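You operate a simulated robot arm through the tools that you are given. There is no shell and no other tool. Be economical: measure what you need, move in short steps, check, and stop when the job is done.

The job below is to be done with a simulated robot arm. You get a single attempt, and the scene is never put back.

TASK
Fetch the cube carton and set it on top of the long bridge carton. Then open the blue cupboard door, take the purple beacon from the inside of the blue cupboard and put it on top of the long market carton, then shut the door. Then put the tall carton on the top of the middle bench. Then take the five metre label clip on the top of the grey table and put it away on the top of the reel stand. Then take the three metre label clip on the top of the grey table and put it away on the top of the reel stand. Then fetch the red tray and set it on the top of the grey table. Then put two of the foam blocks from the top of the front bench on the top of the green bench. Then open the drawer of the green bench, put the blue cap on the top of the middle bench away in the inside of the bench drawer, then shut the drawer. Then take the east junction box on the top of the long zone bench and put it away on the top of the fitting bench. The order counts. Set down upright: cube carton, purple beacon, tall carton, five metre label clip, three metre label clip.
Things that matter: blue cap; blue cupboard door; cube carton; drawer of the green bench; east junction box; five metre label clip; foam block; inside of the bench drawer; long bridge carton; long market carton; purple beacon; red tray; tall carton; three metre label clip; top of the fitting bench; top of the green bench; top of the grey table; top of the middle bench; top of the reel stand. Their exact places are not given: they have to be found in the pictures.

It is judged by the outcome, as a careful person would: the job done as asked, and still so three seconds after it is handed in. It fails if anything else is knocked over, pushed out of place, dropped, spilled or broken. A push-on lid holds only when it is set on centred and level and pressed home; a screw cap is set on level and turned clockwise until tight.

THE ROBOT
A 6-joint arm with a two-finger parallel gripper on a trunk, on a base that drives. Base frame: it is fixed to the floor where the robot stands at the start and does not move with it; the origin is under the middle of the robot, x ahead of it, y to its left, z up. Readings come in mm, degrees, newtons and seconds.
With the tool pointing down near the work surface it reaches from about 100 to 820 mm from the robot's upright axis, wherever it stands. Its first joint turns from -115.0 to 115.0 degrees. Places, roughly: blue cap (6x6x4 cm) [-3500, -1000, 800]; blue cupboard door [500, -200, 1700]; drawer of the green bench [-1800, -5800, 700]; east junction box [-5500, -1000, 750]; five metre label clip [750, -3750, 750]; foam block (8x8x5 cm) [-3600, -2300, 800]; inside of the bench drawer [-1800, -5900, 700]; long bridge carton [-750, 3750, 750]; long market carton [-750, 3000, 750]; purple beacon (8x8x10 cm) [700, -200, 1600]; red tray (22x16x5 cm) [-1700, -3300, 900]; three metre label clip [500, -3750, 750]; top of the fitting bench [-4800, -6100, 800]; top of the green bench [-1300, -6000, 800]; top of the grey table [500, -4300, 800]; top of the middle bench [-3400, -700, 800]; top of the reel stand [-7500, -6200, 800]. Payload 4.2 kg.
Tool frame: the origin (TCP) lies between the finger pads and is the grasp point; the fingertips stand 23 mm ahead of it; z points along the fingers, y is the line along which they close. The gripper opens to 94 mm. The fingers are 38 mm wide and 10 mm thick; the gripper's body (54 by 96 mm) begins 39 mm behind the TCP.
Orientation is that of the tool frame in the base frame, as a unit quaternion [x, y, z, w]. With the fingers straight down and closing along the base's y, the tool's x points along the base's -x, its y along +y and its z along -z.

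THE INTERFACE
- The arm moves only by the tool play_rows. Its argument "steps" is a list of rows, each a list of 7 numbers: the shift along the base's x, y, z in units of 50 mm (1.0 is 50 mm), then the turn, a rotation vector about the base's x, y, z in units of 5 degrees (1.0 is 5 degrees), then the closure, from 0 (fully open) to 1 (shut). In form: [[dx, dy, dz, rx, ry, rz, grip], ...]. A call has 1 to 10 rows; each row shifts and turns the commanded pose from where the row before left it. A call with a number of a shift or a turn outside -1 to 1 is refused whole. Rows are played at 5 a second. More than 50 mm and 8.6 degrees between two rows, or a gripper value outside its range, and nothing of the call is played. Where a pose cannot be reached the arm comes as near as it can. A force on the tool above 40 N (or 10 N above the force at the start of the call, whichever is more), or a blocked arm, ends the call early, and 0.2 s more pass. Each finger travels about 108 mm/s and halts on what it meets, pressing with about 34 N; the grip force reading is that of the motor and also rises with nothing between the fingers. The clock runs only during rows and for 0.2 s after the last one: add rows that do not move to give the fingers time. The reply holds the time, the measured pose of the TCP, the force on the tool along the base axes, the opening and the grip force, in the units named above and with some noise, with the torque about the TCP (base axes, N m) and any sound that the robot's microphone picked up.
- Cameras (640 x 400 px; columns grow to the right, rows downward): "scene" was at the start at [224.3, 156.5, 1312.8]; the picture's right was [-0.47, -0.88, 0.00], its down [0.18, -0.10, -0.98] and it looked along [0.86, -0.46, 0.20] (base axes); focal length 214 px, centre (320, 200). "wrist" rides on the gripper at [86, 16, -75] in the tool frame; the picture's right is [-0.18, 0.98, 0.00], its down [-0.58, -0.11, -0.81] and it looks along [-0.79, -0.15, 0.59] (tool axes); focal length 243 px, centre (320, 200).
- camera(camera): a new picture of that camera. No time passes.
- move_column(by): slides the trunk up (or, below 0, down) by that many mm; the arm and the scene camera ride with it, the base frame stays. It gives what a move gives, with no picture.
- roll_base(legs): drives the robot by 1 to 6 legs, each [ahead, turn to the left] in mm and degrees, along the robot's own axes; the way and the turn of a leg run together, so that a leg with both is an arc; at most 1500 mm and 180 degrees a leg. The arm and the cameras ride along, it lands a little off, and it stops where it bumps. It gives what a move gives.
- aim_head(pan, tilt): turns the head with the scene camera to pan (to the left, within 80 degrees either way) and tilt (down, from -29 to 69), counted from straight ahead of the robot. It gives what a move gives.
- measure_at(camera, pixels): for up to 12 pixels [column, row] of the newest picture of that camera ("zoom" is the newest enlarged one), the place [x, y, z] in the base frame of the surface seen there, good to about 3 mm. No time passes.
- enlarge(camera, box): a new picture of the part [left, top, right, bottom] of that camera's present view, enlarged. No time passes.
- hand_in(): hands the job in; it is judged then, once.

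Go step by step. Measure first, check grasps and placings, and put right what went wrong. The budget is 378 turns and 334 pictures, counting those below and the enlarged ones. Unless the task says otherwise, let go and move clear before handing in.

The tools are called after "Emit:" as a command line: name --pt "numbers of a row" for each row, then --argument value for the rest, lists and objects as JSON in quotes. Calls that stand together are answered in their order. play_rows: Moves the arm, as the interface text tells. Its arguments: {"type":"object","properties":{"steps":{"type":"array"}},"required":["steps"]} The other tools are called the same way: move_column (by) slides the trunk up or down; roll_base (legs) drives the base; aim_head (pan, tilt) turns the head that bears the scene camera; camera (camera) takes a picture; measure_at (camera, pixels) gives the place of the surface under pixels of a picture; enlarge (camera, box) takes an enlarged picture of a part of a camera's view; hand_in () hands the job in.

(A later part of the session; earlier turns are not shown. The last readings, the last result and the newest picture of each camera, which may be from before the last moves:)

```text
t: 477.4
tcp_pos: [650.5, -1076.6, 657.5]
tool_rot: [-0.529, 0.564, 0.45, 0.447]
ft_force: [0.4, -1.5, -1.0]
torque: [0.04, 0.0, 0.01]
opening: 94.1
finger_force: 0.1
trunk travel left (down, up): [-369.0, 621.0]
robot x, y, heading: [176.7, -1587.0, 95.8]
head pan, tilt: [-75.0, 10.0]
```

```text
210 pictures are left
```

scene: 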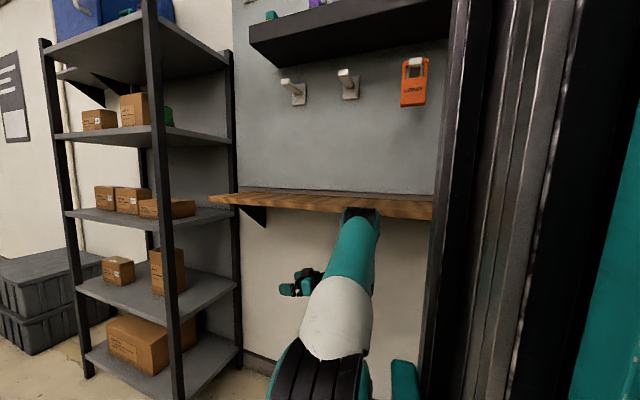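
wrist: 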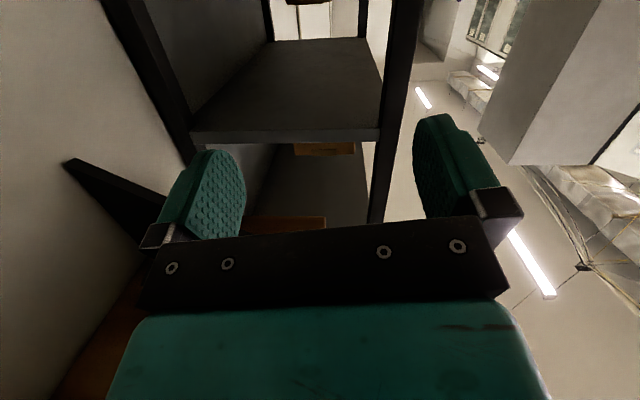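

The elbow sits just beneath the leaf. I'll lower the trunk 120 mm to free it, then turn left.

Emit:
move_column --by -120

Emit:
camera --camera "scene"

```text
t: 477.7
tcp_pos: [717.9, -1084.4, 596.0]
tool_rot: [-0.507, 0.588, 0.465, 0.426]
ft_force: [-0.4, 2.5, -2.7]
torque: [0.13, -0.09, -0.02]
opening: 93.9
finger_force: 0.1
trunk travel left (down, up): [-367.0, 623.0]
robot x, y, heading: [174.6, -1583.6, 95.9]
head pan, tilt: [-75.0, 10.0]
stopped: the arm was blocked; the commanded pose is now the measured one
```

```text
209 pictures are left
```

scene: 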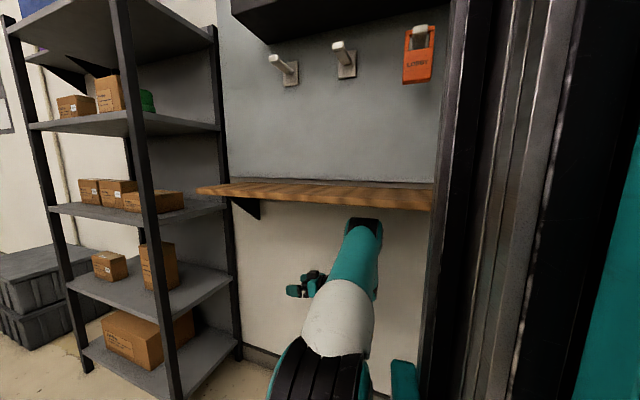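

Emit:
play_rows --pt "-0.5 0 0 0 0 0 0" --pt "-0.5 0 0 0 0 0 0" --pt "-0.5 0 0 0 0 0 0" --pt "0 0 0 0 0 0 0"

Emit:
aim_head --pan -60 --tilt 35

Emit:
camera --camera "scene"

```text
t: 478.7
tcp_pos: [604.4, -1076.6, 602.0]
tool_rot: [-0.505, 0.589, 0.475, 0.415]
ft_force: [0.0, -0.4, 0.1]
torque: [0.0, 0.0, 0.01]
opening: 94.1
finger_force: 0.0
trunk travel left (down, up): [-367.0, 623.0]
robot x, y, heading: [179.2, -1585.4, 95.7]
head pan, tilt: [-75.0, 10.0]
```

```text
t: 479.6
tcp_pos: [604.1, -1077.1, 602.1]
tool_rot: [-0.505, 0.589, 0.475, 0.415]
ft_force: [0.1, 0.5, -0.3]
torque: [0.01, 0.0, -0.04]
opening: 94.1
finger_force: 0.1
trunk travel left (down, up): [-367.0, 623.0]
robot x, y, heading: [180.3, -1584.8, 95.7]
head pan, tilt: [-60.0, 35.0]
```

```text
208 pictures are left
```

scene: 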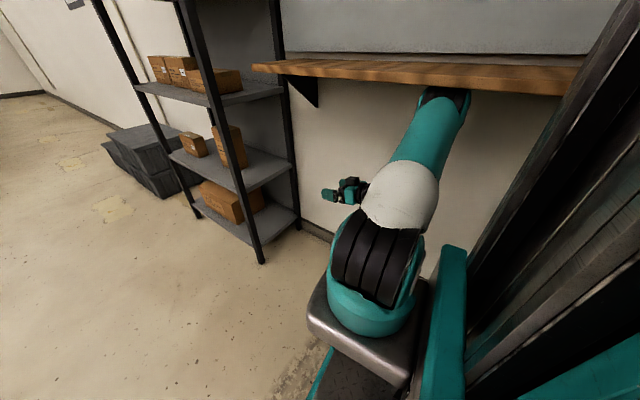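

Emit:
play_rows --pt "-0.7 0.3 0 0 0 0 0" --pt "-0.7 0.3 0 0 0 0 0" --pt "-0.7 0.3 0 0 0 0 0" --pt "-0.7 0.3 0 0 0 0 0" --pt "-0.7 0.1 0 0 0 0 0" --pt "0 0 0 0 0 0 0"

Emit:
camera --camera "scene"

```text
t: 481.2
tcp_pos: [474.0, -1023.2, 613.3]
tool_rot: [-0.507, 0.616, 0.465, 0.384]
ft_force: [0.4, -0.3, 0.5]
torque: [-0.01, 0.01, 0.02]
opening: 94.0
finger_force: 0.1
out of reach, approached as far as the arm can: row 4, 5
trunk travel left (down, up): [-367.0, 623.0]
robot x, y, heading: [179.1, -1586.3, 95.3]
head pan, tilt: [-60.0, 35.0]
stopped in row 6: the arm was blocked; the commanded pose is now the measured one
```

```text
207 pictures are left
```

scene: 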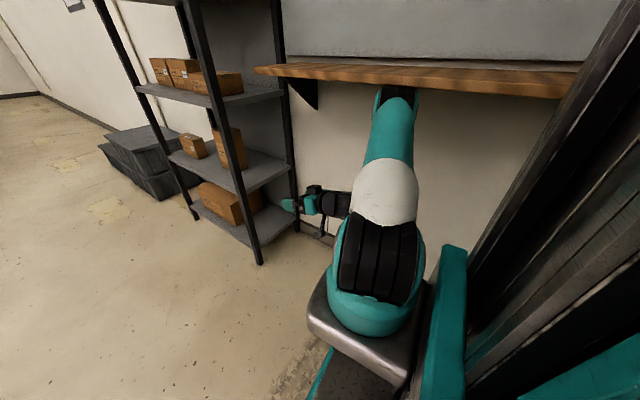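

Emit:
move_column --by -60

```text
t: 482.2
tcp_pos: [470.5, -1018.4, 563.5]
tool_rot: [-0.512, 0.604, 0.463, 0.399]
ft_force: [-1.0, -0.1, 0.5]
torque: [-0.03, -0.01, -0.04]
opening: 93.9
finger_force: 0.1
trunk travel left (down, up): [-307.0, 683.0]
robot x, y, heading: [176.0, -1584.5, 95.5]
head pan, tilt: [-60.0, 35.0]
```

Lowered freely. I'll lower another 60 mm and then turn left to swing the arm out.

Emit:
move_column --by -60

Emit:
roll_base --legs '[[0, 40]]'

Emit:
camera --camera "scene"

```text
t: 483.2
tcp_pos: [471.9, -1018.9, 502.1]
tool_rot: [-0.511, 0.605, 0.463, 0.398]
ft_force: [0.3, 0.6, -0.1]
torque: [0.02, -0.03, -0.01]
opening: 94.0
finger_force: 0.1
trunk travel left (down, up): [-247.0, 743.0]
robot x, y, heading: [174.8, -1585.5, 95.4]
head pan, tilt: [-60.0, 35.0]
```

```text
t: 485.3
tcp_pos: [87.7, -952.9, 501.7]
tool_rot: [0.674, -0.421, -0.559, -0.235]
ft_force: [1.0, -0.5, 0.0]
torque: [0.02, 0.0, 0.02]
opening: 94.3
finger_force: 0.0
trunk travel left (down, up): [-247.0, 743.0]
robot x, y, heading: [176.4, -1582.6, 131.2]
head pan, tilt: [-60.0, 35.0]
stopped in leg 1: the robot was blocked; the commanded pose is now the measured one
```

```text
206 pictures are left
```

scene: 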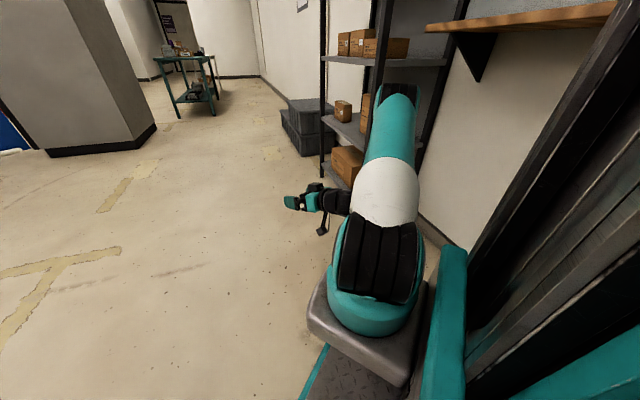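

Free again. I'll move forward-left to about (-20,-1356), then turn to heading 60.

Emit:
roll_base --legs '[[300, 0], [0, -71]]'

Emit:
aim_head --pan -15 --tilt 20

Emit:
camera --camera "scene"

```text
t: 490.4
tcp_pos: [548.2, -1068.4, 501.9]
tool_rot: [-0.304, 0.734, 0.319, 0.516]
ft_force: [-0.4, 0.0, 0.9]
torque: [0.0, 0.01, 0.0]
opening: 94.2
finger_force: 0.1
trunk travel left (down, up): [-247.0, 743.0]
robot x, y, heading: [-25.3, -1351.2, 60.0]
head pan, tilt: [-60.0, 35.0]
```

```text
t: 491.5
tcp_pos: [548.6, -1069.0, 503.4]
tool_rot: [-0.303, 0.735, 0.319, 0.516]
ft_force: [0.2, 0.4, 0.0]
torque: [-0.05, -0.01, -0.01]
opening: 94.1
finger_force: 0.0
trunk travel left (down, up): [-247.0, 743.0]
robot x, y, heading: [-20.9, -1359.4, 59.8]
head pan, tilt: [-15.0, 20.0]
```

```text
205 pictures are left
```

scene: 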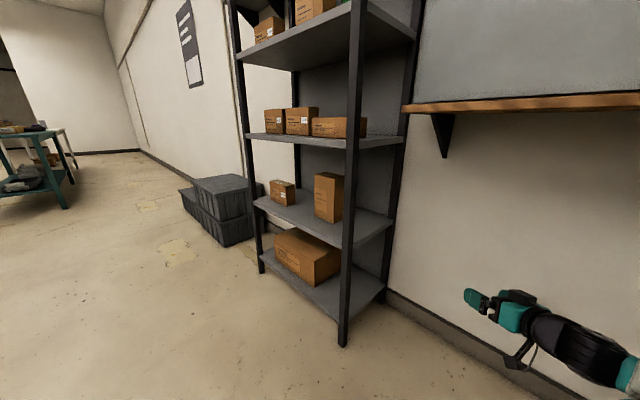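

I'll raise the TCP to ~640 and yaw the tool 45 degrees to point along +y.

Emit:
play_rows --pt "0 0 0.3 0 0 1 0" --pt "0 0 0.3 0 0 1 0" --pt "0 0 0.3 0 0 1 0" --pt "0 0 0.3 0 0 1 0" --pt "0 0 0.3 0 0 1 0" --pt "0 0 0.3 0 0 1 0" --pt "0 0 0.3 0 0 1 0" --pt "0 0 0.3 0 0 1 0" --pt "0 0 0.4 0 0 1 0" --pt "0 0 0 0 0 0 0"

Emit:
camera --camera "wrist"

Emit:
camera --camera "scene"

```text
t: 493.7
tcp_pos: [542.3, -1065.1, 636.4]
tool_rot: [-0.562, 0.565, 0.49, 0.355]
ft_force: [0.2, 0.4, 0.2]
torque: [0.0, -0.06, -0.02]
opening: 94.0
finger_force: 0.2
out of reach, approached as far as the arm can: row 9
trunk travel left (down, up): [-247.0, 743.0]
robot x, y, heading: [-19.7, -1358.4, 60.0]
head pan, tilt: [-15.0, 20.0]
```

```text
204 pictures are left
```

wrist: 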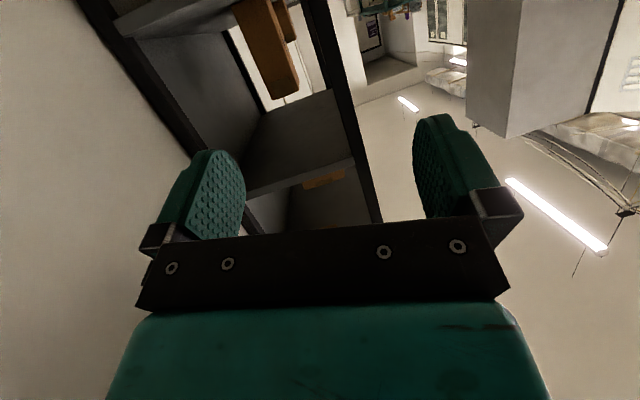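

```text
203 pictures are left
```

scene: 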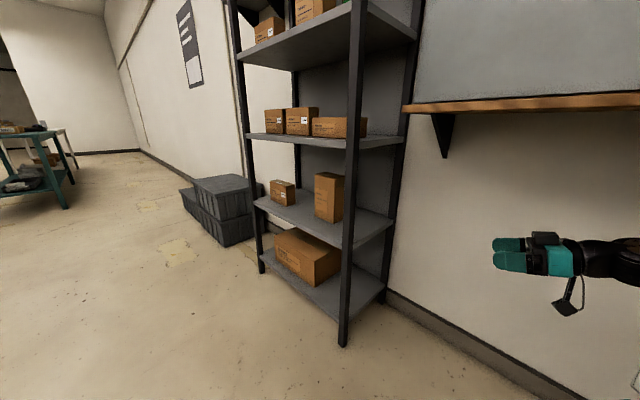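

The tool is close to +y. I'll fix the remaining roll/yaw error and drive 260 mm ahead.

Emit:
play_rows --pt "0 0 0 0.13 -0.88 -0.65 0" --pt "0 0 0 0.13 -0.88 -0.65 0" --pt "0 0 0 0 0 0 0"

Emit:
roll_base --legs '[[240, 0]]'

Emit:
camera --camera "wrist"

Emit:
camera --camera "scene"

```text
t: 494.5
tcp_pos: [542.2, -1065.4, 635.9]
tool_rot: [0.561, -0.559, -0.433, -0.43]
ft_force: [-0.1, -0.6, 0.4]
torque: [0.03, -0.03, -0.01]
opening: 93.7
finger_force: 0.0
trunk travel left (down, up): [-247.0, 743.0]
robot x, y, heading: [-22.7, -1356.4, 59.6]
head pan, tilt: [-15.0, 20.0]
```

```text
t: 496.3
tcp_pos: [660.5, -860.2, 635.9]
tool_rot: [0.561, -0.558, -0.434, -0.43]
ft_force: [-0.3, 0.3, 0.3]
torque: [-0.01, 0.01, 0.02]
opening: 93.8
finger_force: 0.1
trunk travel left (down, up): [-247.0, 743.0]
robot x, y, heading: [96.1, -1151.6, 59.8]
head pan, tilt: [-15.0, 20.0]
```

```text
202 pictures are left
```

wrist: 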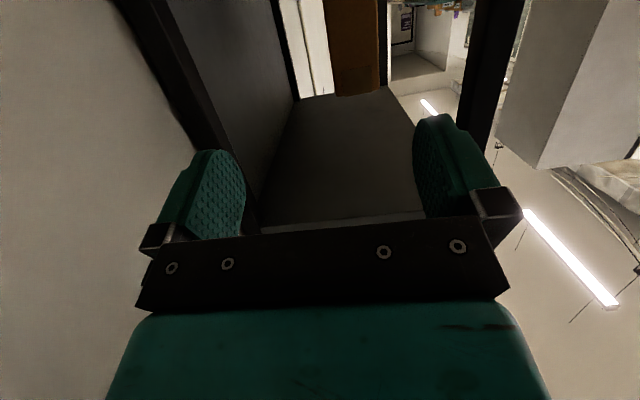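

```text
201 pictures are left
```

scene: 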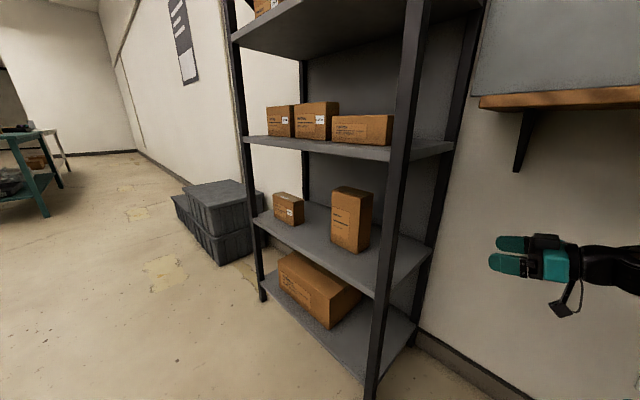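

Emit:
measure_at --camera "scene" --pixels '[[350, 240], [357, 220], [370, 220], [371, 195], [358, 195], [334, 190], [365, 245]]'

Emit:
measure_at --camera "wrist" --pixels '[[330, 60], [355, 60], [375, 60], [355, 85]]'

```text
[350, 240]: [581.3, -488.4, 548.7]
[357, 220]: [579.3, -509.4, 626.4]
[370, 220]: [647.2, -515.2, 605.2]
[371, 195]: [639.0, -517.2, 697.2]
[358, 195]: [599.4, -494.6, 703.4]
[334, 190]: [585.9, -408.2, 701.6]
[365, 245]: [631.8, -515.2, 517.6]
```

```text
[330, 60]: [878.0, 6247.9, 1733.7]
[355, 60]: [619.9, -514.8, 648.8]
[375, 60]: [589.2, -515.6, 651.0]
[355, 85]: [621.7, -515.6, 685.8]
```

Carton centre x ≈ 617, right face y -516. I'll align x and advance along +y in steps.

Emit:
play_rows --pt "-0.44 0.3 0 0 0 0 0" --pt "-0.43 0.3 0 0 0 0 0" --pt "0 0.8 0 0 0 0 0" --pt "0 0.8 0 0 0 0 0" --pt "0 0.8 0 0 0 0 0" --pt "0 0.8 0 0 0 0 0" --pt "0 0.8 0 0 0 0 0" --pt "0 0 0 0 0 0 0"

Emit:
camera --camera "wrist"

Emit:
camera --camera "scene"

```text
t: 498.1
tcp_pos: [619.0, -628.8, 637.2]
tool_rot: [0.561, -0.558, -0.434, -0.43]
ft_force: [1.0, 1.3, 0.0]
torque: [-0.01, 0.02, 0.01]
opening: 93.9
finger_force: 0.1
trunk travel left (down, up): [-247.0, 743.0]
robot x, y, heading: [99.5, -1151.6, 60.0]
head pan, tilt: [-15.0, 20.0]
```

```text
200 pictures are left
```

wrist: 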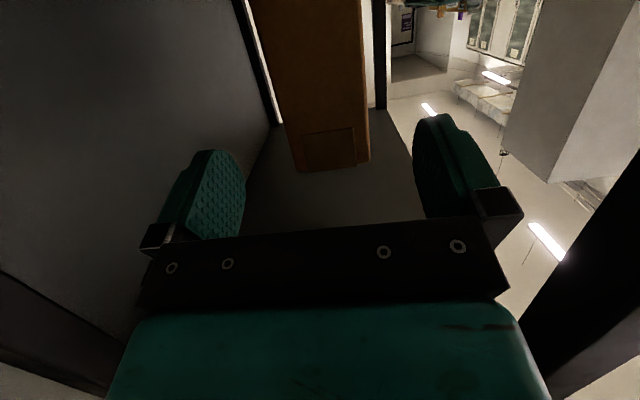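

```text
199 pictures are left
```

scene: 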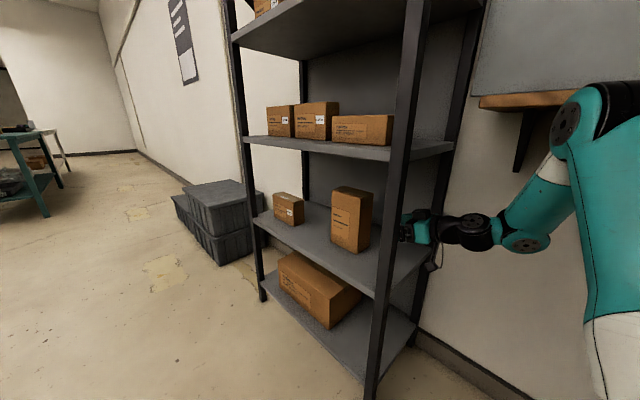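

Emit:
play_rows --pt "0 0.8 0 0 0 0 0" --pt "0 0.8 0 0 0 0 0" --pt "0 0.8 0 0 0 0 0" --pt "0 0.35 0 0 0 0 0" --pt "0 0 0 0 0 0 0"

Emit:
camera --camera "wrist"

```text
t: 499.3
tcp_pos: [617.1, -491.4, 636.9]
tool_rot: [0.56, -0.559, -0.433, -0.431]
ft_force: [0.4, 0.1, 0.2]
torque: [-0.04, -0.01, 0.01]
opening: 94.2
finger_force: 0.1
trunk travel left (down, up): [-247.0, 743.0]
robot x, y, heading: [97.4, -1152.4, 59.8]
head pan, tilt: [-15.0, 20.0]
```

```text
198 pictures are left
```

wrist: 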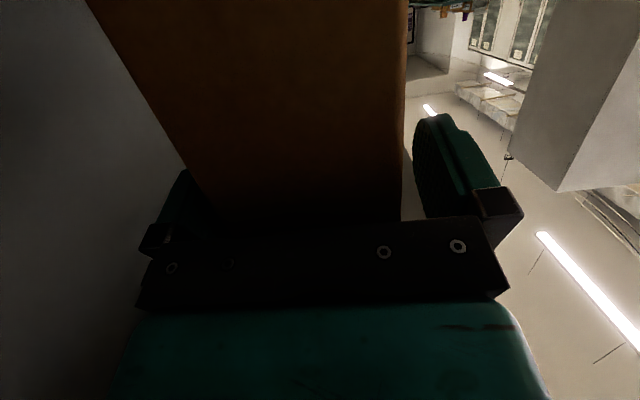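

Carton is between the fingers. Closing and lifting a little.

Emit:
play_rows --pt "0 0 0 0 0 0 0.3" --pt "0 0 0 0 0 0 0.6" --pt "0 0 0 0 0 0 1" --pt "0 0 0 0 0 0 1"

Emit:
play_rows --pt "0 0 0.3 0 0 0 1" --pt "0 0 0.3 0 0 0 1" --pt "0 0 0 0 0 0 1"

Emit:
camera --camera "wrist"

Emit:
enlarge --camera "scene" --box '[270, 150, 470, 290]'

```text
t: 500.3
tcp_pos: [616.7, -491.8, 636.3]
tool_rot: [0.562, -0.558, -0.434, -0.429]
ft_force: [2.1, 0.4, 0.6]
torque: [0.24, -0.35, -0.16]
opening: 74.8
finger_force: 33.7
trunk travel left (down, up): [-247.0, 743.0]
robot x, y, heading: [98.0, -1148.1, 59.8]
head pan, tilt: [-15.0, 20.0]
```

```text
t: 501.1
tcp_pos: [617.5, -490.6, 665.5]
tool_rot: [0.56, -0.559, -0.434, -0.43]
ft_force: [-0.2, 0.2, -6.7]
torque: [-0.25, 0.01, -0.01]
opening: 75.0
finger_force: 33.9
trunk travel left (down, up): [-247.0, 743.0]
robot x, y, heading: [96.9, -1148.0, 60.3]
head pan, tilt: [-15.0, 20.0]
```

```text
197 pictures are left
```

wrist: 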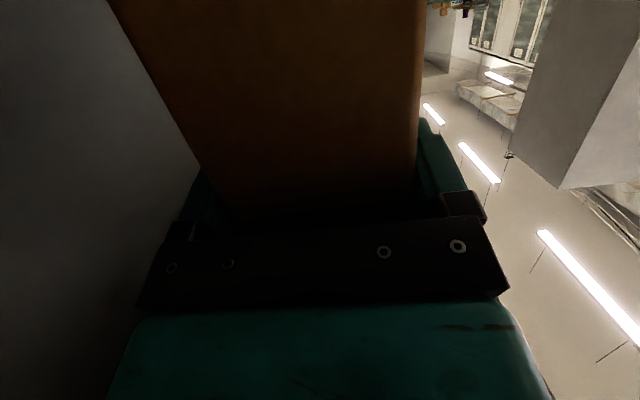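

```text
2.86 times, centred on (370, 220) of scene
```

zoom: 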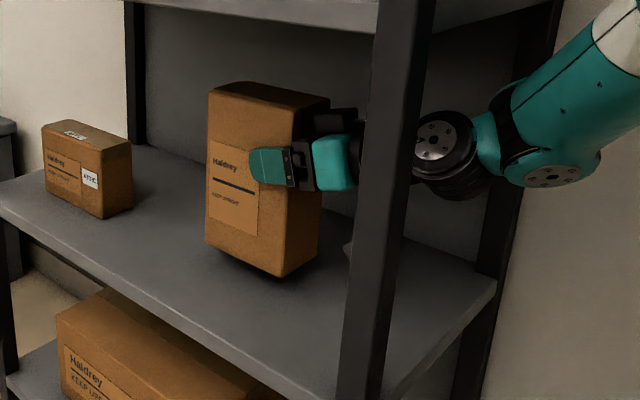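

Lifted and upright. I'll withdraw along -y out of the rack.

Emit:
play_rows --pt "0 -0.8 0 0 0 0 1" --pt "0 -0.8 0 0 0 0 1" --pt "0 -0.8 0 0 0 0 1" --pt "0 -0.8 0 0 0 0 1" --pt "0 -0.8 0 0 0 0 1" --pt "0 -0.8 0 0 0 0 1" --pt "0 -0.8 0 0 0 0 1" --pt "0 -0.7 0 0 0 0 1" --pt "0 0 0 0 0 0 1"

Emit:
camera --camera "scene"

```text
t: 503.1
tcp_pos: [617.5, -807.8, 665.2]
tool_rot: [0.562, -0.558, -0.434, -0.43]
ft_force: [-0.5, 0.0, -5.2]
torque: [-0.21, 0.01, 0.0]
opening: 75.0
finger_force: 34.1
trunk travel left (down, up): [-247.0, 743.0]
robot x, y, heading: [97.9, -1148.7, 59.9]
head pan, tilt: [-15.0, 20.0]
```

```text
195 pictures are left
```

scene: 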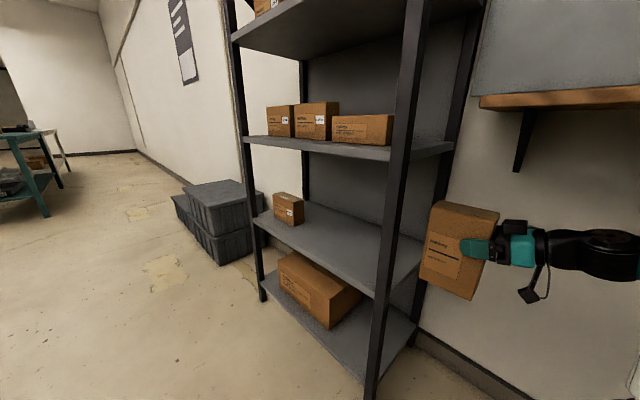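

Clear of the rack. I'll raise the trunk, back away, and drive west to the middle bench.

Emit:
roll_base --legs '[[-400, 0], [0, 120]]'

Emit:
move_column --by 400

Emit:
roll_base --legs '[[0, -8], [1500, 0], [0, 8], [800, 0]]'

Emit:
aim_head --pan 0 --tilt 25

Emit:
camera --camera "scene"

```text
t: 510.6
tcp_pos: [-657.7, -1213.6, 666.0]
tool_rot: [0.766, 0.2, -0.591, 0.156]
ft_force: [-0.1, 0.5, -6.0]
torque: [0.12, -0.19, 0.01]
opening: 74.8
finger_force: 34.3
trunk travel left (down, up): [-247.0, 743.0]
robot x, y, heading: [-103.8, -1497.8, 179.0]
head pan, tilt: [-15.0, 20.0]
```

```text
t: 514.4
tcp_pos: [-657.1, -1212.0, 1064.2]
tool_rot: [0.766, 0.201, -0.59, 0.156]
ft_force: [-0.6, 0.8, -5.6]
torque: [0.11, -0.17, -0.01]
opening: 75.0
finger_force: 33.6
trunk travel left (down, up): [-647.0, 343.0]
robot x, y, heading: [-104.3, -1498.3, 179.4]
head pan, tilt: [-15.0, 20.0]
```

```text
t: 526.8
tcp_pos: [-2907.9, -918.3, 1066.4]
tool_rot: [0.768, 0.191, -0.592, 0.149]
ft_force: [-0.1, -0.4, -7.2]
torque: [0.07, -0.19, -0.03]
opening: 74.7
finger_force: 34.3
trunk travel left (down, up): [-647.0, 343.0]
robot x, y, heading: [-2362.9, -1218.4, 177.6]
head pan, tilt: [-15.0, 20.0]
```

```text
t: 527.6
tcp_pos: [-2908.5, -916.9, 1065.3]
tool_rot: [0.769, 0.19, -0.592, 0.148]
ft_force: [-0.9, 0.8, -6.1]
torque: [0.12, -0.18, 0.01]
opening: 75.0
finger_force: 34.4
trunk travel left (down, up): [-647.0, 343.0]
robot x, y, heading: [-2364.2, -1220.4, 177.7]
head pan, tilt: [0.0, 25.0]
```

```text
194 pictures are left
```

scene: 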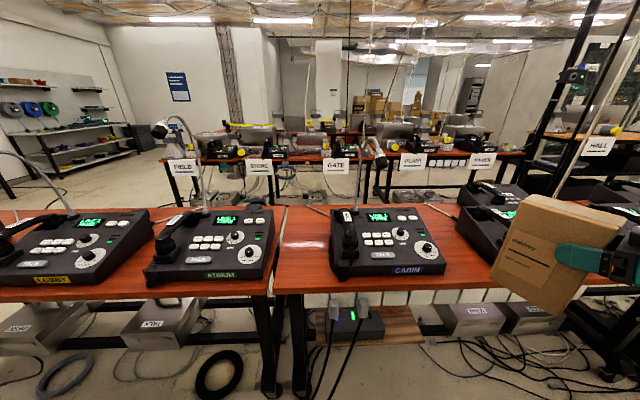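

The carton may have rotated in the grip; I'll check, and measure the bench.

Emit:
enlarge --camera "scene" --box '[470, 170, 640, 340]'

Emit:
measure_at --camera "scene" --pixels '[[530, 195], [494, 275], [550, 310], [595, 265], [522, 200], [310, 285], [480, 282], [300, 210], [310, 215], [430, 210], [290, 250], [470, 250]]'

```text
2.35 times, centred on (555, 255) of scene
```

zoom: 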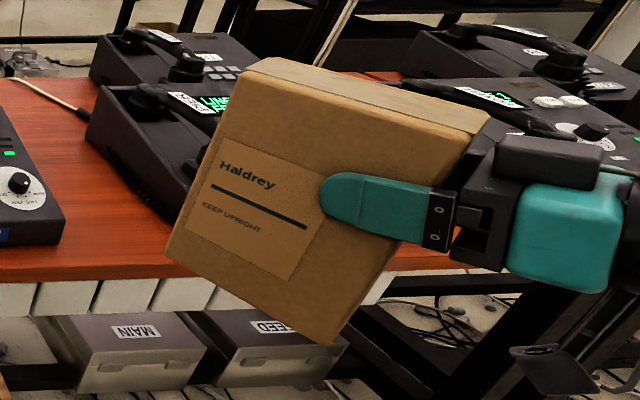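

```text
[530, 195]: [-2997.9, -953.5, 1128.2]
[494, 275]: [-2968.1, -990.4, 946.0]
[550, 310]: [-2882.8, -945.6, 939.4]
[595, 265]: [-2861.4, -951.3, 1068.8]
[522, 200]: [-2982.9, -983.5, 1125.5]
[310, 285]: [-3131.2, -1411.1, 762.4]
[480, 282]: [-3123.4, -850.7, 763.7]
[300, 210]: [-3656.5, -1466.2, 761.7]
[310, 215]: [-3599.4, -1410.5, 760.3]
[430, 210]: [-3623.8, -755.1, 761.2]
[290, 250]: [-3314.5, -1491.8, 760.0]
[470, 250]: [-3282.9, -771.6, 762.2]
```

The carton is nearly upright. I'll raise the trunk for a better look down at the bench to find a free spot (and the blue cap).

Emit:
move_column --by 330

Emit:
aim_head --pan -5 --tilt 40

Emit:
camera --camera "scene"

Emit:
aim_head --pan -50 --tilt 35

Emit:
camera --camera "scene"

```text
t: 530.9
tcp_pos: [-2907.9, -918.0, 1396.5]
tool_rot: [0.768, 0.19, -0.593, 0.148]
ft_force: [0.2, 0.5, -6.7]
torque: [0.06, -0.18, 0.0]
opening: 74.8
finger_force: 34.1
trunk travel left (down, up): [-977.0, 13.0]
robot x, y, heading: [-2364.0, -1220.2, 177.6]
head pan, tilt: [0.0, 25.0]
```

```text
t: 531.6
tcp_pos: [-2907.1, -918.9, 1394.7]
tool_rot: [0.769, 0.19, -0.593, 0.148]
ft_force: [0.3, -0.6, -5.5]
torque: [0.1, -0.2, 0.0]
opening: 74.9
finger_force: 34.0
trunk travel left (down, up): [-977.0, 13.0]
robot x, y, heading: [-2359.4, -1216.8, 177.5]
head pan, tilt: [-5.0, 40.0]
```

```text
192 pictures are left
```

scene: 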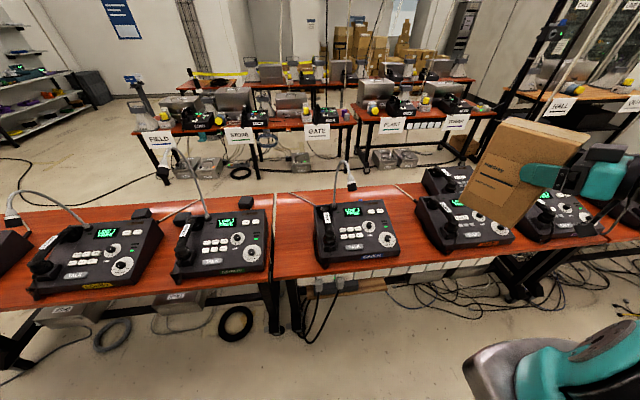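

```text
t: 532.8
tcp_pos: [-2908.9, -918.4, 1394.6]
tool_rot: [0.769, 0.19, -0.593, 0.148]
ft_force: [0.3, -0.2, -6.1]
torque: [0.09, -0.17, -0.01]
opening: 75.0
finger_force: 34.5
trunk travel left (down, up): [-977.0, 13.0]
robot x, y, heading: [-2365.3, -1214.1, 177.6]
head pan, tilt: [-50.0, 35.0]
```

```text
191 pictures are left
```

scene: 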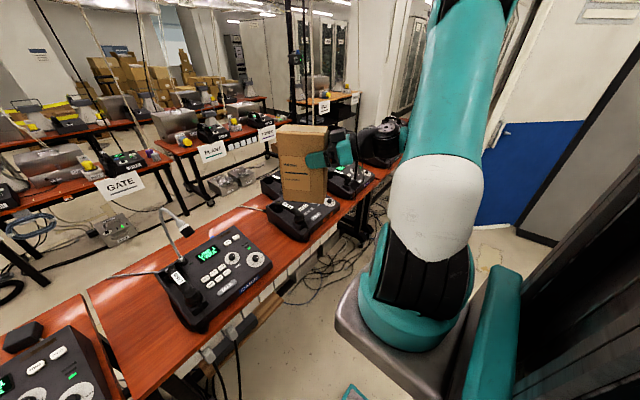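

Emit:
measure_at --camera "scene" --pixels '[[268, 262], [240, 232], [185, 240], [205, 330], [268, 205], [300, 240], [285, 248], [250, 220], [100, 310], [160, 300], [150, 370], [130, 280]]'

Emit:
enlarge --camera "scene" --box '[90, 170, 390, 350]'

```text
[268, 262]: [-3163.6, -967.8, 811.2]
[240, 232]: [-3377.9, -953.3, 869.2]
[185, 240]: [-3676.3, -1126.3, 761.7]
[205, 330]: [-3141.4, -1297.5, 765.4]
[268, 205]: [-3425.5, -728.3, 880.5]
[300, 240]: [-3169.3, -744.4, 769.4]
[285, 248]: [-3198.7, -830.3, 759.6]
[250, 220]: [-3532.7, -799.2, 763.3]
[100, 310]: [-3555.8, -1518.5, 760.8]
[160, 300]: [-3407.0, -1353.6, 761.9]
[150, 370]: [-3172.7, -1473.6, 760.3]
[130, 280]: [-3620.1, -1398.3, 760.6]
```

```text
2.13 times, centred on (240, 260) of scene
```

zoom: 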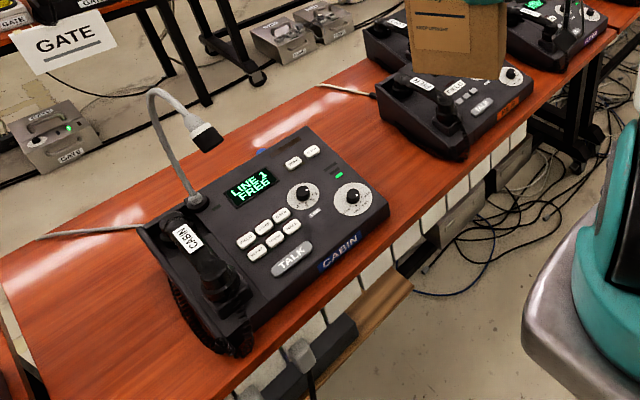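

There is a ~200 mm free gap between the CABIN phone and the next (y -960..-765). I'll yaw the tool to point due west and shift +y, then drive ahead over it.

Emit:
play_rows --pt "0 0.2 0 0 0 -0.92 1" --pt "0 0.2 0 0 0 -0.92 1" --pt "0 0.2 0 0 0 -0.92 1" --pt "0 0.2 0 0 0 -0.92 1" --pt "0 0.2 0 0 0 -0.92 1" --pt "0 0.1 0 0 0 -0.92 1" --pt "0 0 0 0 0 0 1"

Emit:
roll_base --legs '[[296, 0]]'

Emit:
camera --camera "scene"

```text
t: 534.4
tcp_pos: [-2907.5, -863.7, 1395.4]
tool_rot: [0.792, 0.002, -0.61, 0.003]
ft_force: [0.0, 0.4, -5.7]
torque: [0.01, -0.2, 0.03]
opening: 74.9
finger_force: 33.9
trunk travel left (down, up): [-977.0, 13.0]
robot x, y, heading: [-2359.8, -1220.8, 177.5]
head pan, tilt: [-50.0, 35.0]
```

```text
t: 536.4
tcp_pos: [-3201.2, -849.2, 1394.7]
tool_rot: [0.791, 0.001, -0.611, 0.002]
ft_force: [1.3, 0.3, -5.0]
torque: [0.0, -0.22, 0.02]
opening: 75.0
finger_force: 33.9
trunk travel left (down, up): [-977.0, 13.0]
robot x, y, heading: [-2656.9, -1208.2, 177.3]
head pan, tilt: [-50.0, 35.0]
```

```text
189 pictures are left
```

scene: 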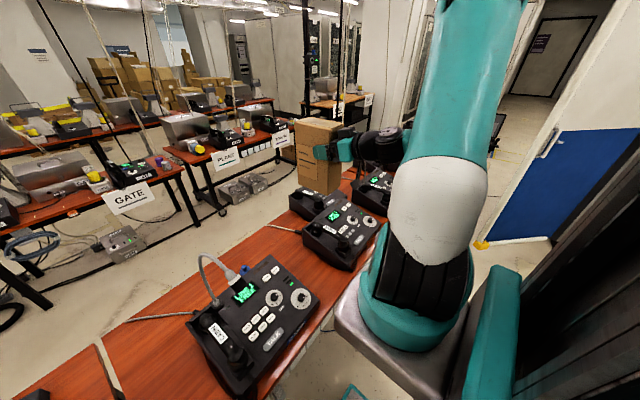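

Blue cap seen at (247,268) behind the CABIN phone. I'll lower the trunk 370 mm and check clearance.

Emit:
move_column --by -370

Emit:
aim_head --pan -35 --tilt 35

Emit:
camera --camera "scene"

Emit:
enlarge --camera "scene" --box '[170, 150, 450, 330]'

```text
t: 540.0
tcp_pos: [-3203.2, -848.5, 1025.3]
tool_rot: [0.792, 0.0, -0.611, 0.001]
ft_force: [0.2, -0.8, -5.7]
torque: [0.0, -0.2, -0.01]
opening: 74.9
finger_force: 33.8
trunk travel left (down, up): [-607.0, 383.0]
robot x, y, heading: [-2659.6, -1206.4, 177.8]
head pan, tilt: [-50.0, 35.0]
```

```text
t: 540.7
tcp_pos: [-3202.2, -849.9, 1024.6]
tool_rot: [0.791, 0.001, -0.611, 0.002]
ft_force: [-0.1, 0.0, -5.9]
torque: [0.01, -0.24, -0.01]
opening: 75.0
finger_force: 34.2
trunk travel left (down, up): [-607.0, 383.0]
robot x, y, heading: [-2658.1, -1207.7, 177.6]
head pan, tilt: [-35.0, 35.0]
```

```text
188 pictures are left
```

scene: 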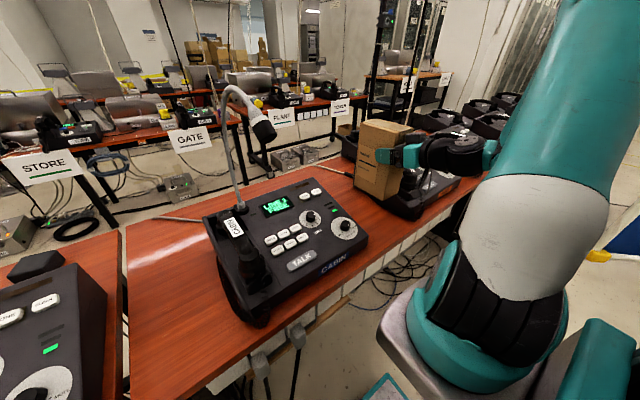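

```text
2.22 times, centred on (310, 240) of scene
```

zoom: 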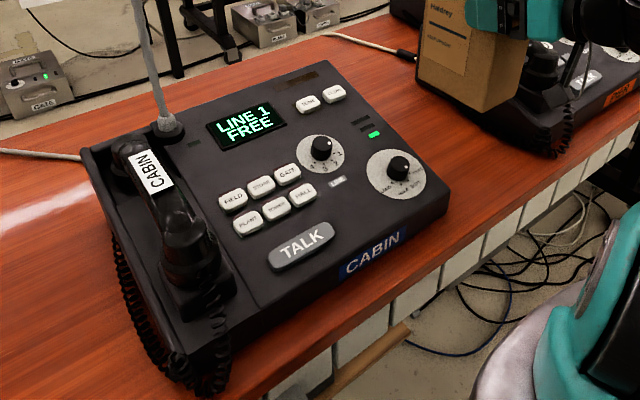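

Emit:
measure_at --camera "zoom" --pixels '[[525, 150], [545, 150], [527, 130], [440, 200], [445, 185], [418, 80], [480, 108], [460, 130]]'

```text
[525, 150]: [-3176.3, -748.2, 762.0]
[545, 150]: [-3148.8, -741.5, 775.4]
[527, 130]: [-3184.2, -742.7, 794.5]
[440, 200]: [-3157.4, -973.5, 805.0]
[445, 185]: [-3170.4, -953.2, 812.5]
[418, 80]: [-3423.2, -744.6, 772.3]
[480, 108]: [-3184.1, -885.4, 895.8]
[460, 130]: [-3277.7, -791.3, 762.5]
```

Gap centre is y -851: right on. Lowering 118 mm, then gently to contact.

Emit:
move_column --by -112

Emit:
play_rows --pt "0 0 -0.14 0 0 0 1" --pt "0 0 -0.1 0 0 0 1" --pt "0 0 -0.1 0 0 0 1" --pt "0 0 0 0 0 0 1"

Emit:
camera --camera "scene"

Emit:
enlarge --camera "scene" --box '[290, 60, 530, 240]'

```text
t: 542.1
tcp_pos: [-3204.8, -848.4, 913.1]
tool_rot: [0.792, 0.0, -0.611, 0.002]
ft_force: [-0.1, 0.4, -5.5]
torque: [-0.01, -0.23, 0.01]
opening: 75.0
finger_force: 34.0
trunk travel left (down, up): [-495.0, 495.0]
robot x, y, heading: [-2656.0, -1208.4, 177.3]
head pan, tilt: [-35.0, 35.0]
```

```text
t: 543.1
tcp_pos: [-3202.7, -849.8, 897.1]
tool_rot: [0.791, 0.002, -0.611, 0.002]
ft_force: [0.1, -0.4, 2.0]
torque: [0.25, 0.61, 0.04]
opening: 74.8
finger_force: 34.1
trunk travel left (down, up): [-495.0, 495.0]
robot x, y, heading: [-2654.0, -1205.8, 177.6]
head pan, tilt: [-35.0, 35.0]
```

```text
186 pictures are left
```

scene: 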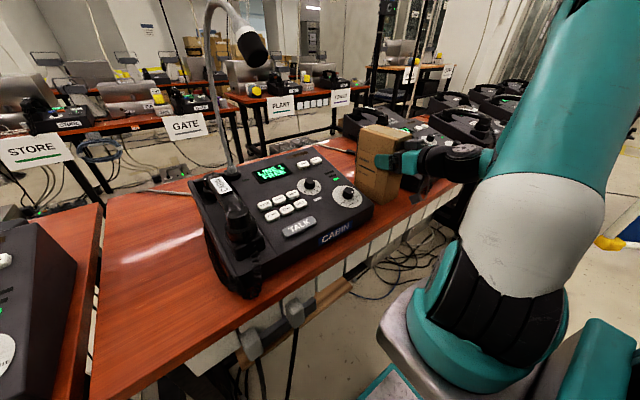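

```text
2.22 times, centred on (410, 150) of scene
```

zoom: 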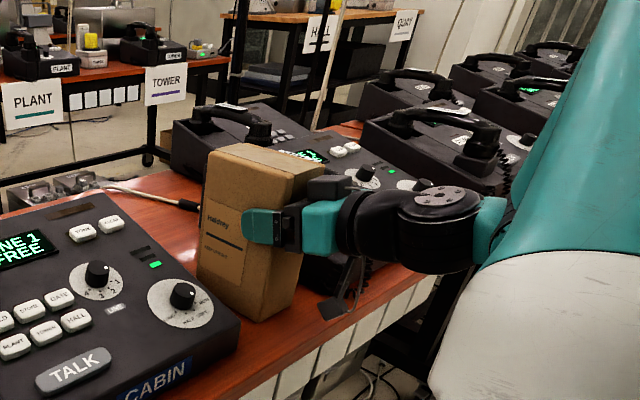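

Weight is carried by the bench. I'll release and withdraw along +x.

Emit:
play_rows --pt "0 0 -0.03 0 0 0 1" --pt "0 0 0 0 0 0 0.6" --pt "0 0 0 0 0 0 0.2" --pt "0 0 0 0 0 0 0" --pt "0 0 0 0 0 0 0" --pt "0.6 0 0.1 0 0 0 0" --pt "0.8 0 0.2 0 0 0 0" --pt "0.8 0 0.2 0 0 0 0" --pt "0 0 0 0 0 0 0"

Emit:
enlarge --camera "scene" --box '[290, 60, 530, 240]'

```text
t: 545.1
tcp_pos: [-3094.6, -839.9, 923.4]
tool_rot: [0.792, 0.002, -0.61, 0.004]
ft_force: [0.4, -0.2, 1.3]
torque: [0.0, 0.0, 0.02]
opening: 94.3
finger_force: 0.1
out of reach, approached as far as the arm can: row 7, 8
trunk travel left (down, up): [-495.0, 495.0]
robot x, y, heading: [-2656.5, -1211.3, 177.5]
head pan, tilt: [-35.0, 35.0]
```

```text
2.22 times, centred on (410, 150) of scene
```

zoom: 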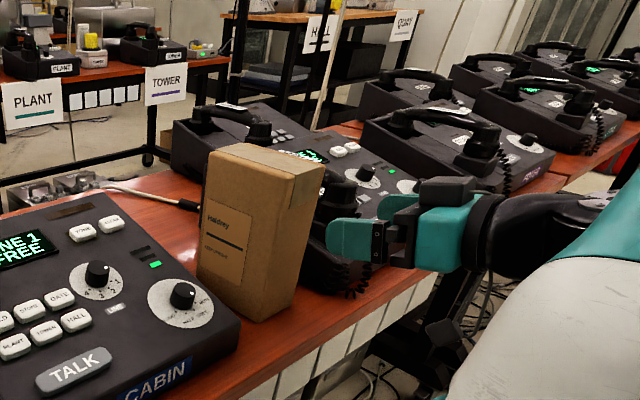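

The tall carton stands upright on the middle bench. Next, the label clips: I'll back off, bring the tool to pointing down, and drive to the grey table.

Emit:
roll_base --legs '[[-350, 0]]'

Emit:
play_rows --pt "0 0 0.3 0 -1 0 0" --pt "0 0 0.3 0 -1 0 0" --pt "0 0 0.3 0 -1 0 0" --pt "0 0 0 0 -1 0 0" --pt "0 0 0 0 -1 0 0" --pt "0 0 0 0 -1 0 0" --pt "0 0 0 0 -1 0 0" --pt "0 0 0 0 -1 0 0" --pt "0 0 0 0 0 0 0"

Emit:
play_rows --pt "0 0 0 0 -1 0 0" --pt "0 0 0 0 -1 0 0" --pt "0 0 0 0 -1 0 0" --pt "0 0 0 0 -1 0 0" --pt "0 0 0 0 -1 0 0" --pt "0 0 0 0 -1 0 0" --pt "0 0 0 0 -1 0 0" --pt "0 0 0 0 0 0 0"

```text
t: 547.4
tcp_pos: [-2745.8, -855.3, 923.2]
tool_rot: [0.792, 0.001, -0.61, 0.002]
ft_force: [0.5, 0.1, 0.8]
torque: [-0.02, -0.01, 0.03]
opening: 94.0
finger_force: 0.0
trunk travel left (down, up): [-495.0, 495.0]
robot x, y, heading: [-2311.6, -1222.5, 177.7]
head pan, tilt: [-35.0, 35.0]
```

```text
t: 549.4
tcp_pos: [-2745.6, -855.1, 968.9]
tool_rot: [0.953, 0.001, -0.302, 0.003]
ft_force: [0.1, 0.1, 0.1]
torque: [0.03, 0.0, -0.01]
opening: 93.9
finger_force: 0.0
trunk travel left (down, up): [-495.0, 495.0]
robot x, y, heading: [-2305.1, -1221.2, 177.4]
head pan, tilt: [-35.0, 35.0]
```

```text
t: 551.2
tcp_pos: [-2746.4, -855.0, 968.6]
tool_rot: [1.0, -0.001, -0.001, 0.005]
ft_force: [0.0, 0.6, -0.2]
torque: [0.03, 0.0, 0.05]
opening: 94.1
finger_force: 0.0
trunk travel left (down, up): [-495.0, 495.0]
robot x, y, heading: [-2310.2, -1220.5, 177.5]
head pan, tilt: [-35.0, 35.0]
```

Emit:
play_rows --pt "-0.3 -0.9 0 0 0 0 0" --pt "-0.3 -0.9 0 0 0 0 0" --pt "-0.3 -0.9 0 0 0 0 0" --pt "-0.3 -0.9 0 0 0 0 0" --pt "-0.3 -0.9 0 0 0 0 0" --pt "-0.3 -0.6 0 0 0 0 0" --pt "0 0 0 0 0 0 0"

Emit:
roll_base --legs '[[-1400, 0], [-550, 0], [0, 118], [1450, 0], [0, -25]]'

Emit:
aim_head --pan 10 --tilt 25

Emit:
camera --camera "scene"

```text
t: 552.8
tcp_pos: [-2836.3, -1110.6, 968.8]
tool_rot: [1.0, -0.001, -0.003, 0.004]
ft_force: [-0.2, -0.1, -0.9]
torque: [-0.02, -0.01, -0.02]
opening: 93.9
finger_force: 0.0
trunk travel left (down, up): [-495.0, 495.0]
robot x, y, heading: [-2310.9, -1221.4, 177.3]
head pan, tilt: [-35.0, 35.0]
```

```text
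t: 575.5
tcp_pos: [158.6, -3142.9, 968.1]
tool_rot: [0.692, 0.722, 0.002, 0.005]
ft_force: [0.7, 0.0, -0.2]
torque: [0.01, 0.0, -0.01]
opening: 93.9
finger_force: 0.1
trunk travel left (down, up): [-495.0, 495.0]
robot x, y, heading: [250.6, -2611.8, -89.9]
head pan, tilt: [-35.0, 35.0]
```

```text
t: 576.6
tcp_pos: [159.8, -3143.6, 967.8]
tool_rot: [0.692, 0.722, 0.002, 0.003]
ft_force: [0.4, 1.1, -0.8]
torque: [-0.01, -0.01, 0.0]
opening: 94.0
finger_force: 0.0
trunk travel left (down, up): [-495.0, 495.0]
robot x, y, heading: [248.1, -2608.4, -90.3]
head pan, tilt: [10.0, 25.0]
```

```text
183 pictures are left
```

scene: 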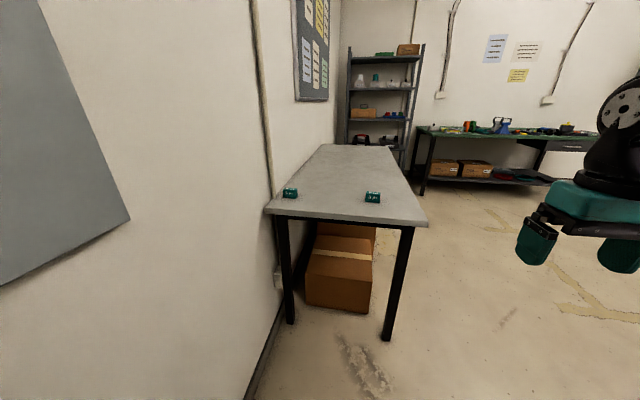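

Emit:
enlarge --camera "scene" --box '[260, 175, 420, 225]'

Emit:
measure_at --camera "scene" --pixels '[[290, 192], [373, 196], [290, 197], [373, 202], [270, 206], [425, 222], [330, 205], [340, 150], [386, 149], [366, 196], [380, 196], [283, 192]]'

```text
4.00 times, centred on (340, 200) of scene
```

zoom: 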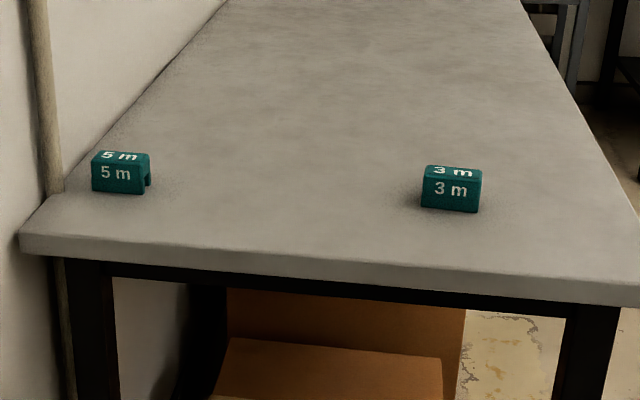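

```text
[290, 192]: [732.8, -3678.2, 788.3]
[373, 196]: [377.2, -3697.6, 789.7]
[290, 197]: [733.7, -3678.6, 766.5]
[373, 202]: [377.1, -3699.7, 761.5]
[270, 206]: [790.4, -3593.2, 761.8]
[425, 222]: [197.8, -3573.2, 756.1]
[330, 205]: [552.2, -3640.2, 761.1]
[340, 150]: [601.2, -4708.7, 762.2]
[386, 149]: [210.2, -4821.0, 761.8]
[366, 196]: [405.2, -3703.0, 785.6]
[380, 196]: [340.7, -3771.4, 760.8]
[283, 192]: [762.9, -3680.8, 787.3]
```

The clips are U-blocks about 60 mm wide, tops ~797: 5 m at (733,-3697), 3 m at (377,-3715). I'll move the base closer and bring the TCP above the 5 m clip.

Emit:
roll_base --legs '[[0, 19], [450, 0], [0, -19]]'

Emit:
aim_head --pan 15 --tilt 45

Emit:
camera --camera "scene"

Emit:
enlarge --camera "scene" --box '[220, 120, 460, 270]'

```text
t: 581.5
tcp_pos: [310.6, -3571.8, 968.5]
tool_rot: [0.691, 0.723, 0.002, 0.003]
ft_force: [-0.4, 0.2, -0.4]
torque: [0.0, -0.02, 0.01]
opening: 94.0
finger_force: 0.0
trunk travel left (down, up): [-495.0, 495.0]
robot x, y, heading: [399.7, -3037.7, -90.0]
head pan, tilt: [10.0, 25.0]
```

```text
t: 582.3
tcp_pos: [309.4, -3571.6, 968.1]
tool_rot: [0.691, 0.723, 0.002, 0.004]
ft_force: [0.3, -0.5, 0.0]
torque: [0.01, -0.02, 0.03]
opening: 93.8
finger_force: 0.0
trunk travel left (down, up): [-495.0, 495.0]
robot x, y, heading: [398.0, -3038.0, -89.7]
head pan, tilt: [15.0, 45.0]
```

```text
181 pictures are left
```

scene: 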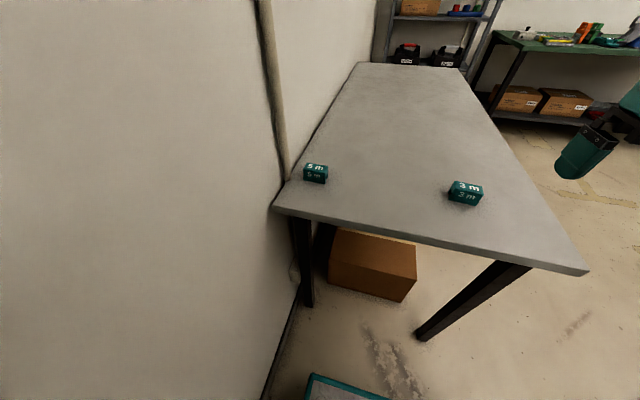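

```text
2.67 times, centred on (340, 195) of scene
```

zoom: 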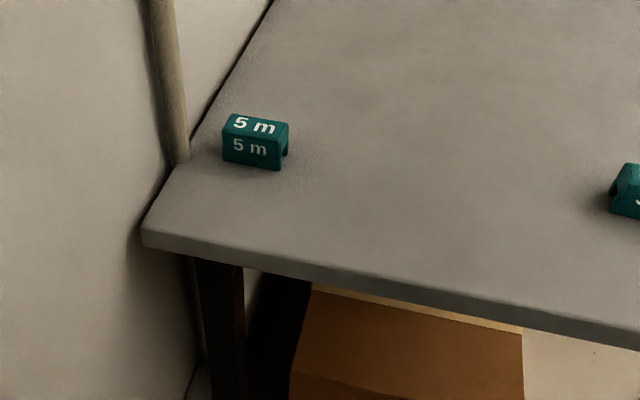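

Emit:
measure_at --camera "zoom" --pixels '[[225, 117], [255, 128], [287, 124], [240, 115], [275, 118], [228, 135], [280, 145], [250, 118], [283, 160]]'

Emit:
measure_at --camera "scene" --pixels '[[452, 182], [467, 187], [481, 187], [458, 181], [475, 183], [466, 184]]'

```text
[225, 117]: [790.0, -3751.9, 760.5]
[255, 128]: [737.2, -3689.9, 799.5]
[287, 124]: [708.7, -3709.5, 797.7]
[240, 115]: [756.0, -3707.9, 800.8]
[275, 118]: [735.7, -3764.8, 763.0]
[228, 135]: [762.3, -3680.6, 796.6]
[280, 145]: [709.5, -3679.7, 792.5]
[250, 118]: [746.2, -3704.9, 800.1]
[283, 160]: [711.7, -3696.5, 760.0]
```

```text
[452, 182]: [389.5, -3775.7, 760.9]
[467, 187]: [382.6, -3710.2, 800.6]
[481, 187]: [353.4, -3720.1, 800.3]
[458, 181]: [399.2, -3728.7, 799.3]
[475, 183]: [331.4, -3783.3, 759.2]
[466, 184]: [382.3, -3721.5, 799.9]
```

5 m clip: centre (736,-3696), top 800. Moving the TCP above it.

Emit:
play_rows --pt "0.9 -0.27 0 0 0 -0.25 0" --pt "0.9 -0.27 0 0 0 -0.25 0" --pt "0.9 -0.27 0 0 0 0 0" --pt "0.9 -0.27 0 0 0 0 0" --pt "0.9 -0.27 0 0 0 0 0" --pt "0.9 -0.27 0 0 0 0 0" --pt "0.9 -0.27 0 0 0 0 0" --pt "0.9 -0.27 0 0 0 0 0" --pt "0.9 -0.27 0 0 0 0 0" --pt "0.4 -0.05 0 0 0 0 0"

Emit:
play_rows --pt "0 0 -0.9 0 0 0 0" --pt "0 0 -0.9 0 0 0 0" --pt "0 0 0 0 0 0 0"

Emit:
camera --camera "wrist"

```text
t: 584.5
tcp_pos: [736.8, -3696.6, 968.4]
tool_rot: [0.707, 0.708, 0.002, 0.004]
ft_force: [-0.2, 0.5, 0.5]
torque: [0.01, -0.04, 0.0]
opening: 93.8
finger_force: 0.0
trunk travel left (down, up): [-495.0, 495.0]
robot x, y, heading: [397.3, -3042.8, -90.0]
head pan, tilt: [15.0, 45.0]
```

```text
t: 585.3
tcp_pos: [735.6, -3695.8, 877.8]
tool_rot: [0.706, 0.708, 0.001, 0.005]
ft_force: [0.3, 0.2, 0.4]
torque: [-0.01, 0.0, -0.02]
opening: 93.8
finger_force: 0.0
trunk travel left (down, up): [-495.0, 495.0]
robot x, y, heading: [398.0, -3040.4, -90.0]
head pan, tilt: [15.0, 45.0]
```

```text
179 pictures are left
```

wrist: 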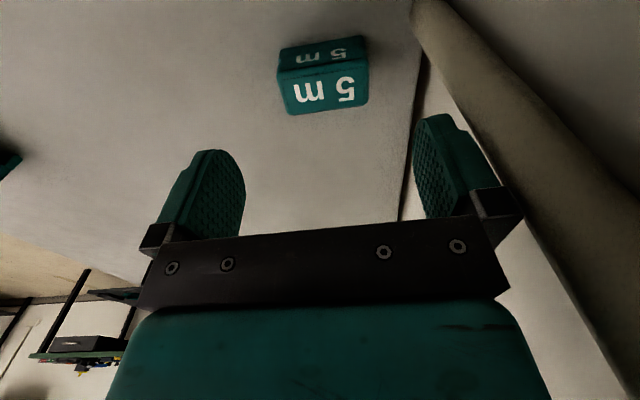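

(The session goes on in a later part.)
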